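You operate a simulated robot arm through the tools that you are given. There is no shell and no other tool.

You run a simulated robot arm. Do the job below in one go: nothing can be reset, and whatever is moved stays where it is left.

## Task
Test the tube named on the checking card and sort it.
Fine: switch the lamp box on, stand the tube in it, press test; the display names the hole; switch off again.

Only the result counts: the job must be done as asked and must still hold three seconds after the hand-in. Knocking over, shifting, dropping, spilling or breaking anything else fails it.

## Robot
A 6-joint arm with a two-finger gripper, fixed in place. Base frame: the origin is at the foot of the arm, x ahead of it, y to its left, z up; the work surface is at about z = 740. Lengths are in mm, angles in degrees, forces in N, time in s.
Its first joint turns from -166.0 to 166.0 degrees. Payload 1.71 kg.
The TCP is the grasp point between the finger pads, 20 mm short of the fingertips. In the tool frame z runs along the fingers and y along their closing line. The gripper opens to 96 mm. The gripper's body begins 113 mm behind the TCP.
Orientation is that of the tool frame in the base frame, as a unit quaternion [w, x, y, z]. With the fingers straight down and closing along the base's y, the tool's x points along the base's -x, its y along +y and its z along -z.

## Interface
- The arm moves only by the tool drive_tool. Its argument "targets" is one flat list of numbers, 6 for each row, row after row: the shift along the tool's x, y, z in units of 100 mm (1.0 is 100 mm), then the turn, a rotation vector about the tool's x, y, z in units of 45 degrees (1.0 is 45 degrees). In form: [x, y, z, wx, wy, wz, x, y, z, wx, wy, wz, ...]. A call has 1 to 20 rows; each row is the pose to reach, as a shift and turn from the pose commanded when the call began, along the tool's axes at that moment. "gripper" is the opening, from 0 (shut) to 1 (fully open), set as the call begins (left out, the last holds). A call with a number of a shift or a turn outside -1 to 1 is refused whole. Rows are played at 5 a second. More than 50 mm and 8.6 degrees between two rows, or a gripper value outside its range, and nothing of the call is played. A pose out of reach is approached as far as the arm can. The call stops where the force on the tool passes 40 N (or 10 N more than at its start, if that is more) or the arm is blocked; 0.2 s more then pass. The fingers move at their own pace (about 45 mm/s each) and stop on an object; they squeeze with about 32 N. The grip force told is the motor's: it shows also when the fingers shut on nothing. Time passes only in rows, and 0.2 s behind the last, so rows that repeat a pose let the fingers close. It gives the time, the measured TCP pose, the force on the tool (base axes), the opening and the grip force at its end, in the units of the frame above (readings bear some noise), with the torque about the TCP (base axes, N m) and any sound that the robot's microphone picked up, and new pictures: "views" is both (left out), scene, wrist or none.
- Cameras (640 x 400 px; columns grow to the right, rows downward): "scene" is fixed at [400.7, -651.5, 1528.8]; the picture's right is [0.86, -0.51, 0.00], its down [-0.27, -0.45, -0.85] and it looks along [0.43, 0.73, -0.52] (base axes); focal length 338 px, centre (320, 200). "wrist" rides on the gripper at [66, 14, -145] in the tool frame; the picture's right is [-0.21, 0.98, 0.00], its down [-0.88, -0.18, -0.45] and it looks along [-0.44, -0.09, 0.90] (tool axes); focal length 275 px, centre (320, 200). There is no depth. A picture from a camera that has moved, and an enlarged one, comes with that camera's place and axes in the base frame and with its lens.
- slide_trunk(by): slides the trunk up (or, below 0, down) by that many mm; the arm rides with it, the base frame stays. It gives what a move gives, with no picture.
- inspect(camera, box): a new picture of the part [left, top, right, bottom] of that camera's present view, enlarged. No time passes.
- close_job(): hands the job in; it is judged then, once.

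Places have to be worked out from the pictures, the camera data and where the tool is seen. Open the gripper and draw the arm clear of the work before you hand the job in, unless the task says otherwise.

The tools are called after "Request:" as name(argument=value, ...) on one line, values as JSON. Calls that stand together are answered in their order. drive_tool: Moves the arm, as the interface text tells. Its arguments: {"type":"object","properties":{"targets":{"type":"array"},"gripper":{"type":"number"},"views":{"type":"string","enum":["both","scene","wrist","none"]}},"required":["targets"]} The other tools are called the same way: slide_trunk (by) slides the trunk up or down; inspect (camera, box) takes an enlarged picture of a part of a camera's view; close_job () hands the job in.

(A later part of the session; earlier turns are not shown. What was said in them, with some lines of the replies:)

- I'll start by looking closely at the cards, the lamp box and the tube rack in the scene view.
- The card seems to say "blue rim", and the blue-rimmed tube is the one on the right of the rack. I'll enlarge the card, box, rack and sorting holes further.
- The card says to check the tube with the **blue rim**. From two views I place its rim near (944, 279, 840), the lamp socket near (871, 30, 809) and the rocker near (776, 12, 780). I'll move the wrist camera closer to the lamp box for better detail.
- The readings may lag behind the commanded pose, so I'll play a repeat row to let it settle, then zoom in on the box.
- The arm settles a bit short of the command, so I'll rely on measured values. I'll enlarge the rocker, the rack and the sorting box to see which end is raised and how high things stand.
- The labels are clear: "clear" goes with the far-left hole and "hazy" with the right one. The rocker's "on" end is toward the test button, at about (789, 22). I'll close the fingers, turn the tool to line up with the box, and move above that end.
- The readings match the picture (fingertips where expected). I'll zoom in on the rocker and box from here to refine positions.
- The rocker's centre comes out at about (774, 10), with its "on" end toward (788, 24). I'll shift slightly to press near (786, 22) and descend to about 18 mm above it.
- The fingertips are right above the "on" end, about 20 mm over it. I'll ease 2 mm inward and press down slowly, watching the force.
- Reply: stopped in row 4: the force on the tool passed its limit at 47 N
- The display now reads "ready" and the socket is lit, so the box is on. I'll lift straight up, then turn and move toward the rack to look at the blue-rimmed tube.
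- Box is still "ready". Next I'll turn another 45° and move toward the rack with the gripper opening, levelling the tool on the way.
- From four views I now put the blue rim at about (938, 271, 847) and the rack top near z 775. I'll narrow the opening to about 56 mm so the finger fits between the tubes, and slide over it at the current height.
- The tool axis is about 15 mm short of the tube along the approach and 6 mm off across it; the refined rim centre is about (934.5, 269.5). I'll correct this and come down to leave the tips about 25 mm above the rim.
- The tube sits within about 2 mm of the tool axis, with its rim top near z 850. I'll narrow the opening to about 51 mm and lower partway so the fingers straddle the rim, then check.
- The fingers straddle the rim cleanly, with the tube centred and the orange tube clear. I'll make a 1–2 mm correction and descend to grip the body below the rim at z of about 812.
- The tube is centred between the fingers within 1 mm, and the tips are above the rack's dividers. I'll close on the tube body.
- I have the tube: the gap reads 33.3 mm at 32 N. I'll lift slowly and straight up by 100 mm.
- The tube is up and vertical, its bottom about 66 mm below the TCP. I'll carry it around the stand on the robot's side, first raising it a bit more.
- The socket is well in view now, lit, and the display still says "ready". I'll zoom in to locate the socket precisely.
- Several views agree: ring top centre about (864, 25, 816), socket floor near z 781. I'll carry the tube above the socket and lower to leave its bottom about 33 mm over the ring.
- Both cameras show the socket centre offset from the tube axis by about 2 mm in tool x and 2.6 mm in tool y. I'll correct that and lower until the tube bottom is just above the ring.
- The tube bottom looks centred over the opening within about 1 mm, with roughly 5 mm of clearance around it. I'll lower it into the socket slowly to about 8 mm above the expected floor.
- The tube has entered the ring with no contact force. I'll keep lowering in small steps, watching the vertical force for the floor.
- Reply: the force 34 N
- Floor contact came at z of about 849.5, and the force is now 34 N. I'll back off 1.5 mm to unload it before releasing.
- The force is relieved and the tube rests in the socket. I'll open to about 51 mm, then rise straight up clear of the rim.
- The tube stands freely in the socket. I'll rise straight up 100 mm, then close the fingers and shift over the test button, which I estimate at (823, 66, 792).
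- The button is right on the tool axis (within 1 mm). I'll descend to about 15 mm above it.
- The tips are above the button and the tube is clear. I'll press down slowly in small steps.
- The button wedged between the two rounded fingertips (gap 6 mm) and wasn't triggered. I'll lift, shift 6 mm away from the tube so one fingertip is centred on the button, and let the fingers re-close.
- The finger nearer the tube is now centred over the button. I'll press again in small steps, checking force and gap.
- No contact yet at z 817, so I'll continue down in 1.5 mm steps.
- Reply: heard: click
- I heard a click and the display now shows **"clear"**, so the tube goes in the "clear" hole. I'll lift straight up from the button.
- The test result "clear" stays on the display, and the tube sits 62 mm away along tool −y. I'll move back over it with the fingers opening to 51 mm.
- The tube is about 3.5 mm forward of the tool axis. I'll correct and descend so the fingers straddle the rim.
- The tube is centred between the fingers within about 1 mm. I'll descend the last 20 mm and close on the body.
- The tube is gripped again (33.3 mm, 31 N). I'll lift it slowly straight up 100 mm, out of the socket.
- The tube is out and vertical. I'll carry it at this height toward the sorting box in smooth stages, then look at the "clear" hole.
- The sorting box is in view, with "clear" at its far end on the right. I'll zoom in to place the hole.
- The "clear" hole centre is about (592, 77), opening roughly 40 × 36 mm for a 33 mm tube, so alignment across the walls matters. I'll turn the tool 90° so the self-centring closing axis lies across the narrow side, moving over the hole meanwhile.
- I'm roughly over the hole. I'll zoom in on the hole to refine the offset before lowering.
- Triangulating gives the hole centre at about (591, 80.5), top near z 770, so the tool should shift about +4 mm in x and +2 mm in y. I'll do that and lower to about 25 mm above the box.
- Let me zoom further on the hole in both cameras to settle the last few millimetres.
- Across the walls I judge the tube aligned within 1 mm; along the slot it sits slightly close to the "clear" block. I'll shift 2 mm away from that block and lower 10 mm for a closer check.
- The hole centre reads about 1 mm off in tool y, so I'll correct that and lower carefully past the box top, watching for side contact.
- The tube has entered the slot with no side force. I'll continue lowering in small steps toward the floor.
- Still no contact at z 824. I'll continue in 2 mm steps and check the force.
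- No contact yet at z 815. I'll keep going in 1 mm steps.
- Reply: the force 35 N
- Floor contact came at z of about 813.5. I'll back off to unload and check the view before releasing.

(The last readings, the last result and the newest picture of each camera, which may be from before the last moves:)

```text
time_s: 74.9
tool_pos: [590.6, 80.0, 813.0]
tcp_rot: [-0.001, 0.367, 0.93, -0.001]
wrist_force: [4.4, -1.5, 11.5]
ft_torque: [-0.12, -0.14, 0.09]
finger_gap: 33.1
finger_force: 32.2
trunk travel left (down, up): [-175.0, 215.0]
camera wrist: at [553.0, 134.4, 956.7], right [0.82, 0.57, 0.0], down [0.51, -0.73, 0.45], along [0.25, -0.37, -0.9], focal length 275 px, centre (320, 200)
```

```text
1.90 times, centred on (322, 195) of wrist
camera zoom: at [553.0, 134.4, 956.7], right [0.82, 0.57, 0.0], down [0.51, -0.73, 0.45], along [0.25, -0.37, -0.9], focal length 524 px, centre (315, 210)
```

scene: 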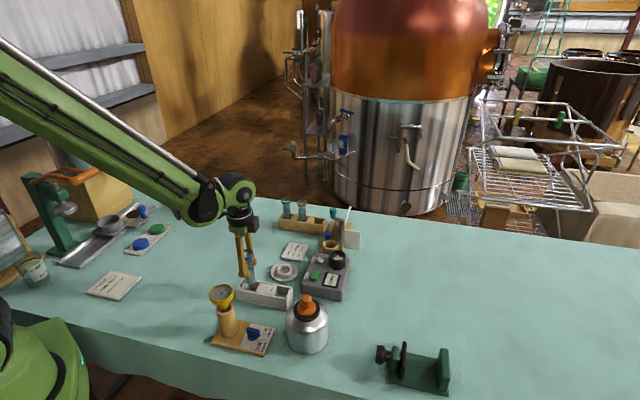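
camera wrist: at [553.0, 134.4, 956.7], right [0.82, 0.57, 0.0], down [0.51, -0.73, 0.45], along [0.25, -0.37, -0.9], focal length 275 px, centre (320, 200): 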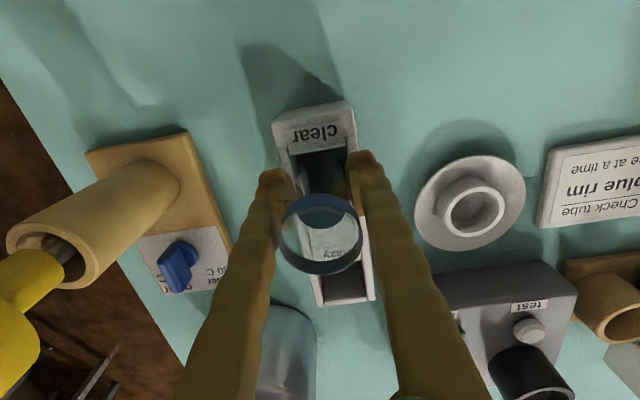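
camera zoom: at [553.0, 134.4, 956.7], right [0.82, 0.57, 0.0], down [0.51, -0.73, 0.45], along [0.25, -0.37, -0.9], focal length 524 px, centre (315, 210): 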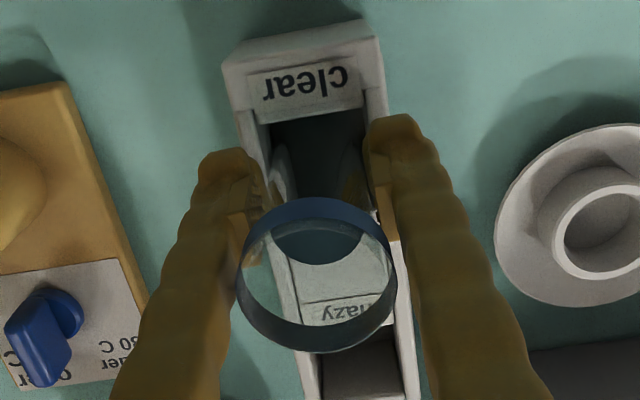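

There is still about 11 N of load, so I'll back off another millimetre, then open the fingers.

Request:
drive_tool(targets=[0, 0, -0.008, 0, 0, 0, 0, 0, -0.008, 0, 0, 0], views="none")

Request:
drive_tool(targets=[0, 0, 0, 0, 0, 0, 0, 0, 0, 0, 0, 0, 0, 0, 0, 0, 0, 0], gripper=0.53, views="wrist")

Request:
inspect(camera="scene", box=[235, 245, 295, 300])

Request:
inspect(camera="wrist", box=[260, 90, 385, 300])

```text
time_s: 75.5
tool_pos: [591.3, 79.2, 812.6]
tcp_rot: [0.0, 0.368, 0.93, -0.001]
wrist_force: [0.5, 0.0, -1.0]
ft_torque: [-0.02, 0.0, -0.01]
finger_gap: 32.8
finger_force: 32.4
trunk travel left (down, up): [-175.0, 215.0]
```

```text
time_s: 76.3
tool_pos: [592.3, 79.8, 812.2]
tcp_rot: [-0.001, 0.368, 0.93, -0.001]
wrist_force: [-0.7, -0.5, -0.1]
ft_torque: [-0.01, 0.03, 0.0]
finger_gap: 51.1
finger_force: 0.1
trunk travel left (down, up): [-175.0, 215.0]
camera wrist: at [553.9, 134.7, 957.8], right [0.82, 0.57, 0.0], down [0.51, -0.73, 0.45], along [0.25, -0.37, -0.9], focal length 275 px, centre (320, 200)
```

wrist: 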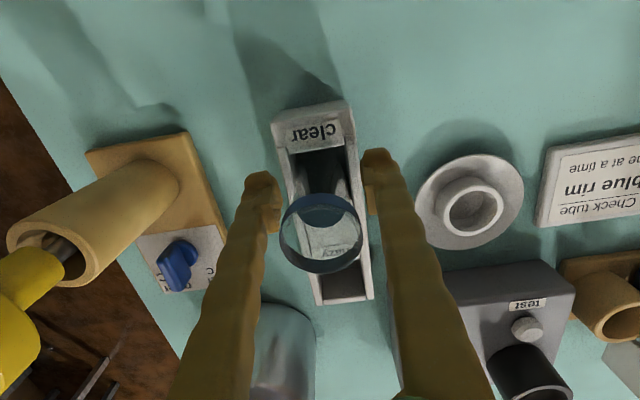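

```text
7.27 times, centred on (265, 272) of scene
camera zoom: at [400.7, -651.5, 1528.8], right [0.86, -0.51, 0.0], down [-0.27, -0.45, -0.85], along [0.43, 0.73, -0.52], focal length 2458 px, centre (720, -327)
```

zoom: 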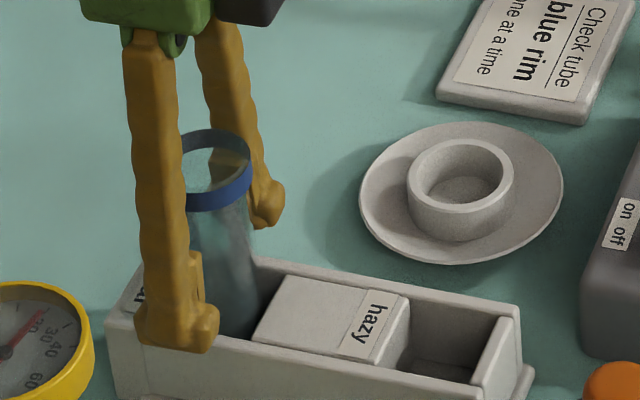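

```text
1.90 times, centred on (322, 195) of wrist
camera zoom: at [553.9, 134.7, 957.8], right [0.82, 0.57, 0.0], down [0.51, -0.73, 0.45], along [0.25, -0.37, -0.9], focal length 524 px, centre (315, 210)
```

zoom: 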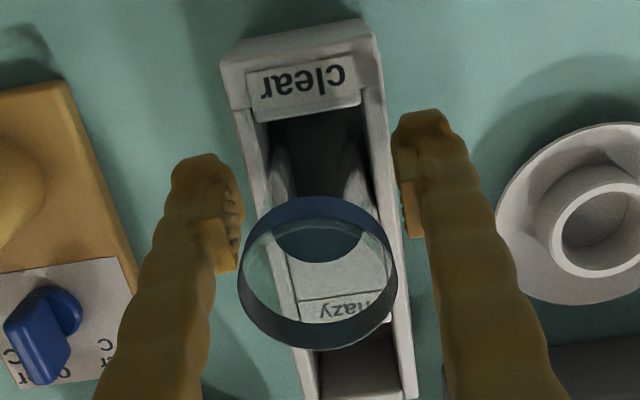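

The tube stands freely in the "clear" hole, centred between the open fingers. I'll rise straight up clear of the rim.

Request:
drive_tool(targets=[0, 0, -0.05, 0, 0, 0, 0, 0, -0.15, 0, 0, 0, 0, 0, -0.3, 0, 0, 0, 0, 0, -0.45, 0, 0, 0, 0, 0, -0.6, 0, 0, 0, 0, 0, -0.8, 0, 0, 0, 0, 0, -1.0, 0, 0, 0, 0, 0, -1.0, 0, 0, 0], views="both")

Request:
inspect(camera="scene", box=[220, 230, 350, 310])

```text
time_s: 78.1
tool_pos: [592.6, 79.4, 914.9]
tcp_rot: [-0.001, 0.367, 0.93, -0.001]
wrist_force: [0.3, -1.0, -1.2]
ft_torque: [0.0, -0.01, -0.02]
finger_gap: 50.9
finger_force: 0.0
trunk travel left (down, up): [-175.0, 215.0]
camera wrist: at [554.0, 134.5, 1059.5], right [0.82, 0.57, 0.0], down [0.51, -0.73, 0.45], along [0.25, -0.37, -0.9], focal length 275 px, centre (320, 200)
```

scene: 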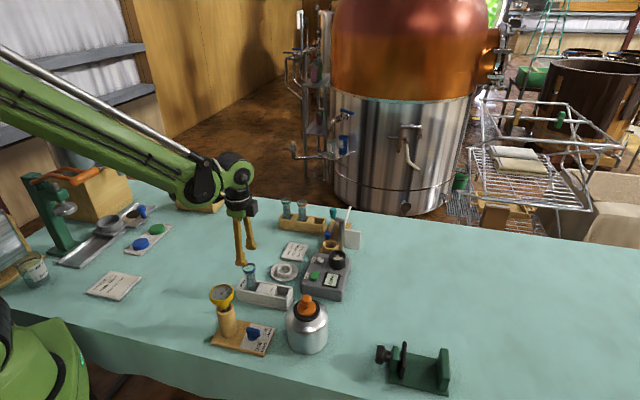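
wrist: 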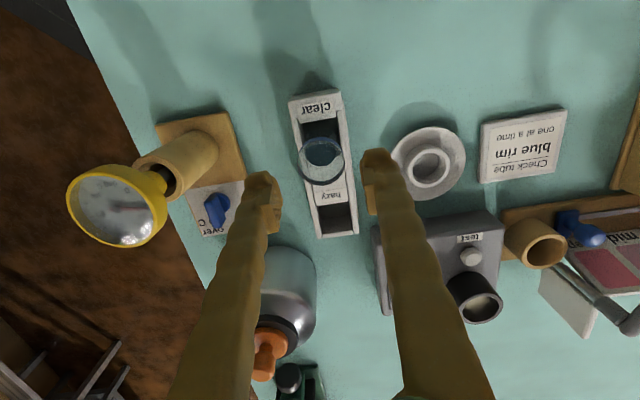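

```text
4.92 times, centred on (285, 270) of scene
camera zoom: at [400.7, -651.5, 1528.8], right [0.86, -0.51, 0.0], down [-0.27, -0.45, -0.85], along [0.43, 0.73, -0.52], focal length 1664 px, centre (492, -145)
```

zoom: 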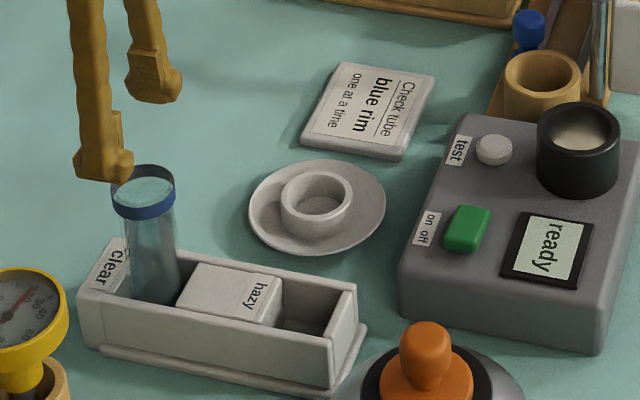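

The blue-rimmed tube stands upright in the "clear" hole. Now I'll close the fingers and go back to the lamp box to switch it off.

Request:
drive_tool(targets=[-0.05, 0.01, -0.1, 0, 0, 0, -0.2, 0.06, -0.15, 0, 0, 0, -0.4, 0.13, -0.15, 0, 0, 0, -0.6, 0.19, -0.15, 0, 0, 0, -0.8, 0.25, -0.15, 0, 0, 0, -0.9, 0.29, -0.15, 0, 0, 0], gripper=0, views="none")

Request:
drive_tool(targets=[-0.15, 0.05, 0, 0, 0, 0, -0.35, 0.11, 0, 0, 0, 0, -0.55, 0.17, 0.1, 0, 0, 0, -0.75, 0.24, 0.2, 0, 0, 0, -0.87, 0.28, 0.3, 0, 0, 0, -0.87, 0.28, 0.4, 0, 0, 0, -0.87, 0.28, 0.4, 0, 0, 0], views="both")

Request:
inspect(camera="wrist", box=[240, 70, 420, 220])

Request:
inspect(camera="scene", box=[230, 220, 360, 310])

```text
time_s: 79.5
tool_pos: [678.1, 39.7, 928.1]
tcp_rot: [0.0, 0.368, 0.93, -0.002]
wrist_force: [-0.5, -0.4, -0.1]
ft_torque: [0.02, -0.01, -0.04]
finger_gap: 0.1
finger_force: 29.7
trunk travel left (down, up): [-175.0, 215.0]
```

```text
time_s: 81.1
tool_pos: [759.4, -1.5, 889.0]
tcp_rot: [0.0, 0.367, 0.93, 0.0]
wrist_force: [0.0, -0.4, 0.3]
ft_torque: [0.01, -0.05, -0.01]
finger_gap: 0.0
finger_force: 29.6
trunk travel left (down, up): [-175.0, 215.0]
camera wrist: at [722.0, 54.1, 1033.8], right [0.82, 0.57, 0.0], down [0.51, -0.73, 0.45], along [0.25, -0.37, -0.9], focal length 275 px, centre (320, 200)
```

scene: 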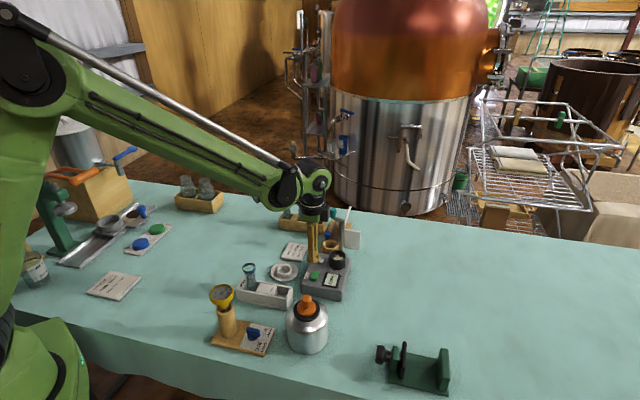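
wrist: 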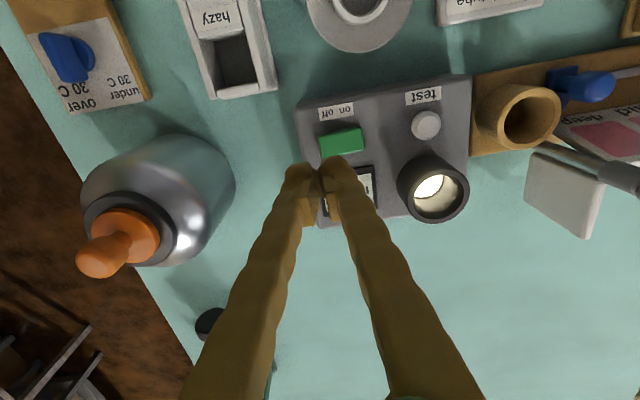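

```text
2.67 times, centred on (330, 145) of wrist
camera zoom: at [722.0, 54.1, 1033.8], right [0.82, 0.57, 0.0], down [0.51, -0.73, 0.45], along [0.25, -0.37, -0.9], focal length 734 px, centre (293, 347)
```

zoom: 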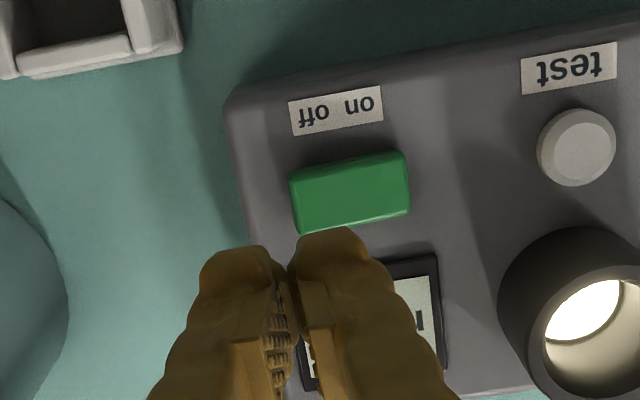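

```text
4.44 times, centred on (295, 265) of scene
camera zoom: at [400.7, -651.5, 1528.8], right [0.86, -0.51, 0.0], down [-0.27, -0.45, -0.85], along [0.43, 0.73, -0.52], focal length 1502 px, centre (431, -89)
```

zoom: 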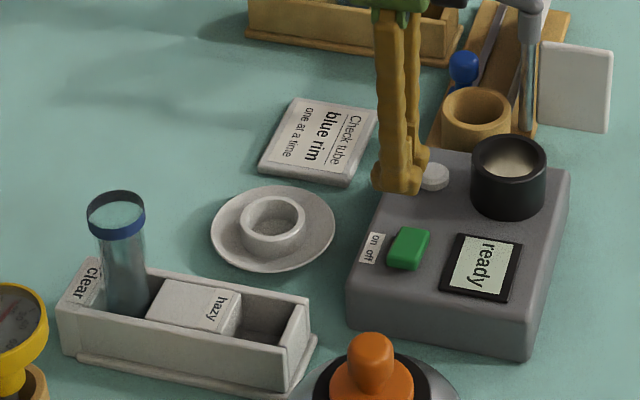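

The rocker's "off" end is raised now, with its edge about 1–2 mm from the tool axis. I'll shift 3.5 mm inward and descend to just above it.

Request:
drive_tool(targets=[0.018, 0.035, 0.15, 0, 0, 0, 0.018, 0.035, 0.3, 0, 0, 0, 0.018, 0.035, 0.45, 0, 0, 0, 0.018, 0.035, 0.58, 0, 0, 0, 0.018, 0.035, 0.67, 0, 0, 0, 0.018, 0.035, 0.67, 0, 0, 0], views="wrist")

Request:
inspect(camera="wrist", box=[240, 90, 400, 220])

Request:
inspect(camera="scene", box=[290, 230, 360, 300])

```text
time_s: 82.5
tool_pos: [760.8, 4.9, 820.9]
tcp_rot: [0.0, 0.367, 0.93, 0.0]
wrist_force: [0.4, -0.2, -0.6]
ft_torque: [0.02, 0.03, 0.0]
finger_gap: 0.0
finger_force: 29.4
trunk travel left (down, up): [-175.0, 215.0]
camera wrist: at [722.4, 60.8, 965.8], right [0.82, 0.57, 0.0], down [0.51, -0.73, 0.45], along [0.25, -0.37, -0.9], focal length 275 px, centre (320, 200)
```

wrist: 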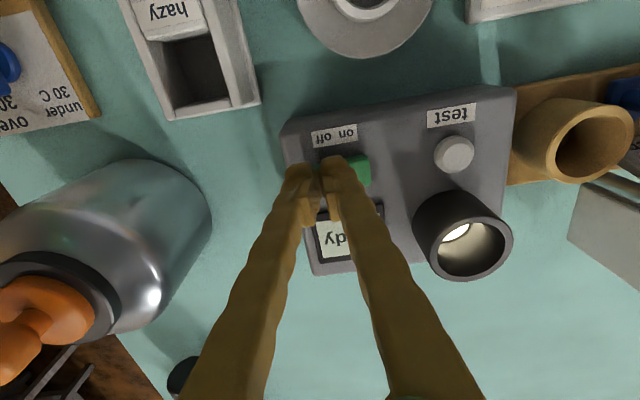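

```text
3.08 times, centred on (320, 155) of wrist
camera zoom: at [722.4, 60.8, 965.8], right [0.82, 0.57, 0.0], down [0.51, -0.73, 0.45], along [0.25, -0.37, -0.9], focal length 847 px, centre (320, 338)
```

zoom: 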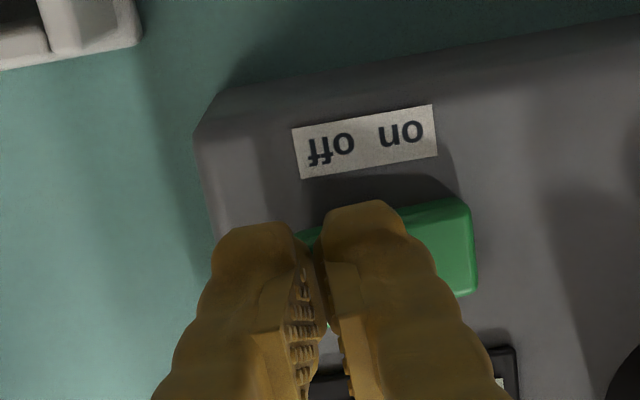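

```text
5.71 times, centred on (325, 265) of scene
camera zoom: at [400.7, -651.5, 1528.8], right [0.86, -0.51, 0.0], down [-0.27, -0.45, -0.85], along [0.43, 0.73, -0.52], focal length 1931 px, centre (291, -171)
```

zoom: 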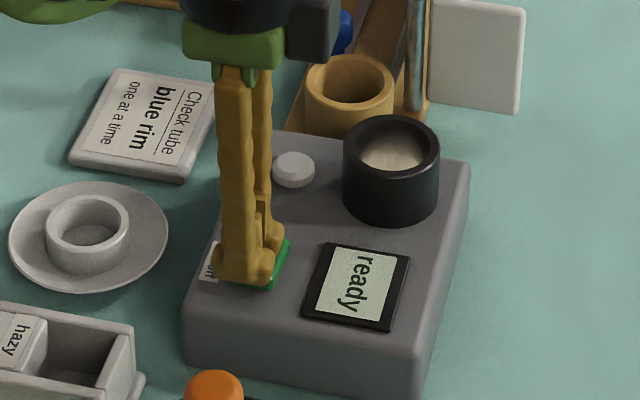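

I'm about 4.6 mm inside the end; I'll ease back 2 mm and press in small steps.

Request:
drive_tool(targets=[0, -0.02, 0.02, 0, 0, 0, 0, -0.02, 0.04, 0, 0, 0, 0, -0.02, 0.06, 0, 0, 0, 0, -0.02, 0.075, 0, 0, 0, 0, -0.02, 0.075, 0, 0, 0], views="none")

Request:
inspect(camera="scene", box=[290, 230, 360, 300])

```text
time_s: 83.7
tool_pos: [759.2, 2.7, 814.7]
tcp_rot: [0.0, 0.368, 0.93, -0.001]
wrist_force: [2.2, 2.0, 8.8]
ft_torque: [0.11, -0.09, 0.02]
finger_gap: 0.0
finger_force: 28.8
trunk travel left (down, up): [-175.0, 215.0]
```

```text
5.71 times, centred on (325, 265) of scene
camera zoom: at [400.7, -651.5, 1528.8], right [0.86, -0.51, 0.0], down [-0.27, -0.45, -0.85], along [0.43, 0.73, -0.52], focal length 1931 px, centre (291, -171)
```

zoom: 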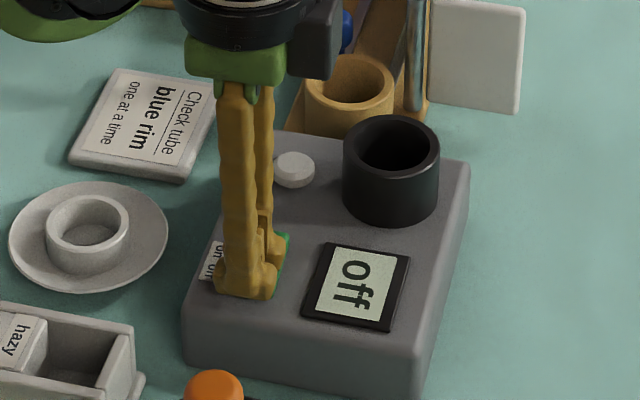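

The display reads "off" and the lamp is dark. I'll lift straight up and check that it stays off.

Request:
drive_tool(targets=[0, 0, -0.05, 0, 0, 0, 0, 0, -0.15, 0, 0, 0, 0, 0, -0.3, 0, 0, 0, 0, 0, -0.5, 0, 0, 0, 0, 0, -0.75, 0, 0, 0, 0, 0, -1.0, 0, 0, 0, 0, 0, -1.0, 0, 0, 0], views="none")

Request:
drive_tool(targets=[0.1, 0, -0.3, 0, 0, 0, 0.2, -0.1, -0.6, 0, 0, 0, 0.3, -0.2, -0.9, 0, 0, 0, 0.5, -0.3, -1.0, 0, 0, 0, 0.7, -0.4, -1.0, 0, 0, 0, 0.7, -0.4, -1.0, 0, 0, 0], gripper=1, views="both")

Request:
inspect(camera="scene", box=[230, 220, 360, 310])

Request:
inspect(camera="scene", box=[240, 180, 380, 270])

```text
time_s: 85.3
tool_pos: [757.8, 3.3, 914.7]
tcp_rot: [0.0, 0.367, 0.93, -0.001]
wrist_force: [-0.4, 1.4, 0.7]
ft_torque: [0.01, -0.02, 0.01]
finger_gap: 0.0
finger_force: 29.5
trunk travel left (down, up): [-175.0, 215.0]
```

```text
time_s: 86.7
tool_pos: [681.8, 20.0, 1015.5]
tcp_rot: [0.0, 0.368, 0.93, -0.001]
wrist_force: [0.1, -0.7, 0.5]
ft_torque: [-0.01, -0.06, -0.02]
finger_gap: 96.0
finger_force: 0.0
trunk travel left (down, up): [-175.0, 215.0]
camera wrist: at [643.4, 76.3, 1159.9], right [0.82, 0.57, 0.0], down [0.51, -0.73, 0.45], along [0.25, -0.37, -0.9], focal length 275 px, centre (320, 200)
```

scene: 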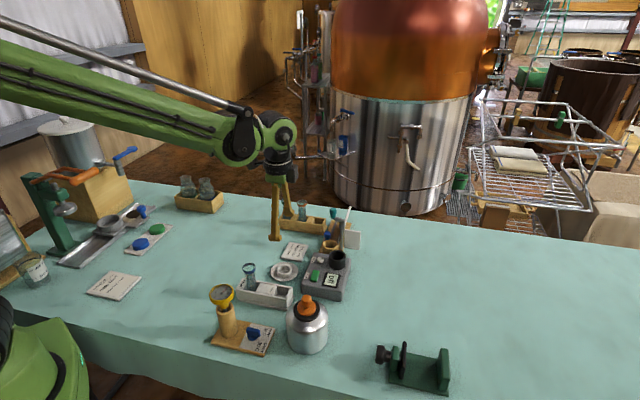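
wrist: 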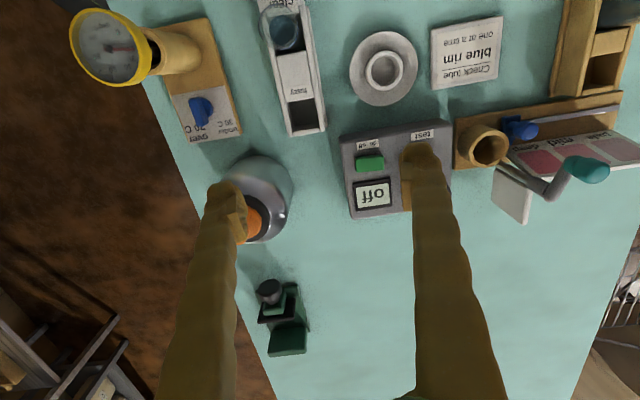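

```text
4.44 times, centred on (295, 265) of scene
camera zoom: at [400.7, -651.5, 1528.8], right [0.86, -0.51, 0.0], down [-0.27, -0.45, -0.85], along [0.43, 0.73, -0.52], focal length 1502 px, centre (431, -89)
```

zoom: 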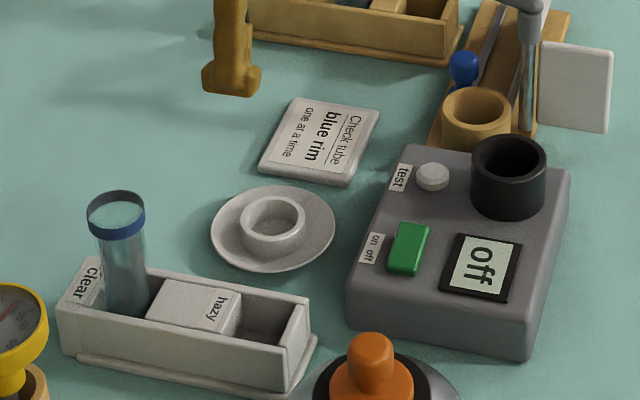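

```text
4.44 times, centred on (310, 225) of scene
camera zoom: at [400.7, -651.5, 1528.8], right [0.86, -0.51, 0.0], down [-0.27, -0.45, -0.85], along [0.43, 0.73, -0.52], focal length 1502 px, centre (364, 89)
```

zoom: 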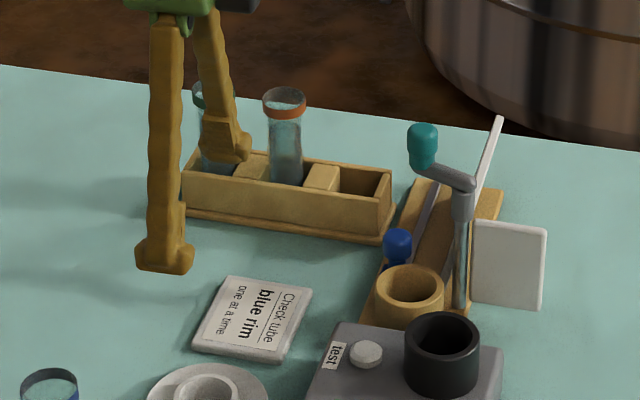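

The box stays "off", the blue-rimmed tube stands in the "clear" hole, and nothing else has moved. I'll draw the open gripper further up and back before handing in.

Request:
drive_tool(targets=[0.15, -0.1, -0.3, 0, 0, 0, 0.3, -0.2, -0.6, 0, 0, 0, 0.45, -0.35, -0.9, 0, 0, 0, 0.6, -0.5, -1.0, 0, 0, 0, 0.6, -0.7, -1.0, 0, 0, 0, 0.6, -0.7, -1.0, 0, 0, 0, 0.6, -0.7, -1.0, 0, 0, 0], gripper=1, views="scene")

Request:
inspect(camera="scene", box=[200, 180, 380, 320])

```text
time_s: 88.3
tool_pos: [589.5, 13.3, 1114.0]
tcp_rot: [-0.001, 0.368, 0.93, 0.0]
wrist_force: [0.0, -0.3, 0.0]
ft_torque: [0.01, 0.01, 0.0]
finger_gap: 95.9
finger_force: 0.0
trunk travel left (down, up): [-175.0, 215.0]
```

scene: 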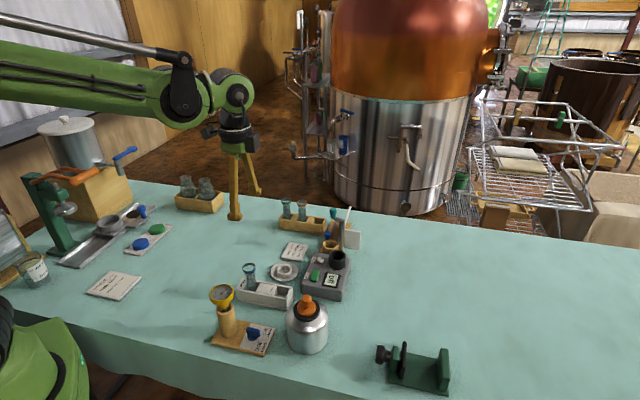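

```text
2.86 times, centred on (290, 250) of scene
camera zoom: at [400.7, -651.5, 1528.8], right [0.86, -0.51, 0.0], down [-0.27, -0.45, -0.85], along [0.43, 0.73, -0.52], focal length 966 px, centre (406, 57)
```

zoom: 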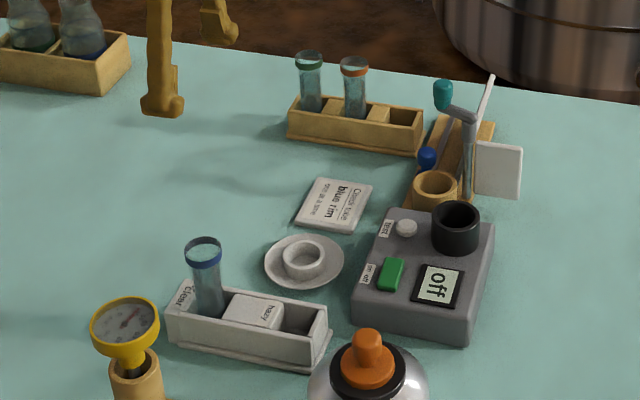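

The tube stands in the "clear" hole, the lamp box is off, the other tubes are untouched, and the open gripper is well clear. I'm handing the job in.

Request:
close_job()

```text
The job is handed in.
```

The blue-rimmed tube named on the checking card tested "clear", and I stood it in the "clear" hole of the sorting box.

- **Lamp box:** it was switched on before the test and off again after sorting. The display reads "off" and the lamp is dark.
- **Test button:** the first press did not register because the button slipped between the two fingertips. A second press clicked and the display showed "clear".
- **Everything else:** in the last pictures the other two tubes are still in the rack and nothing else looks shifted or knocked over. The gripper is open and drawn clear.

The job is handed in; I got no verdict back.
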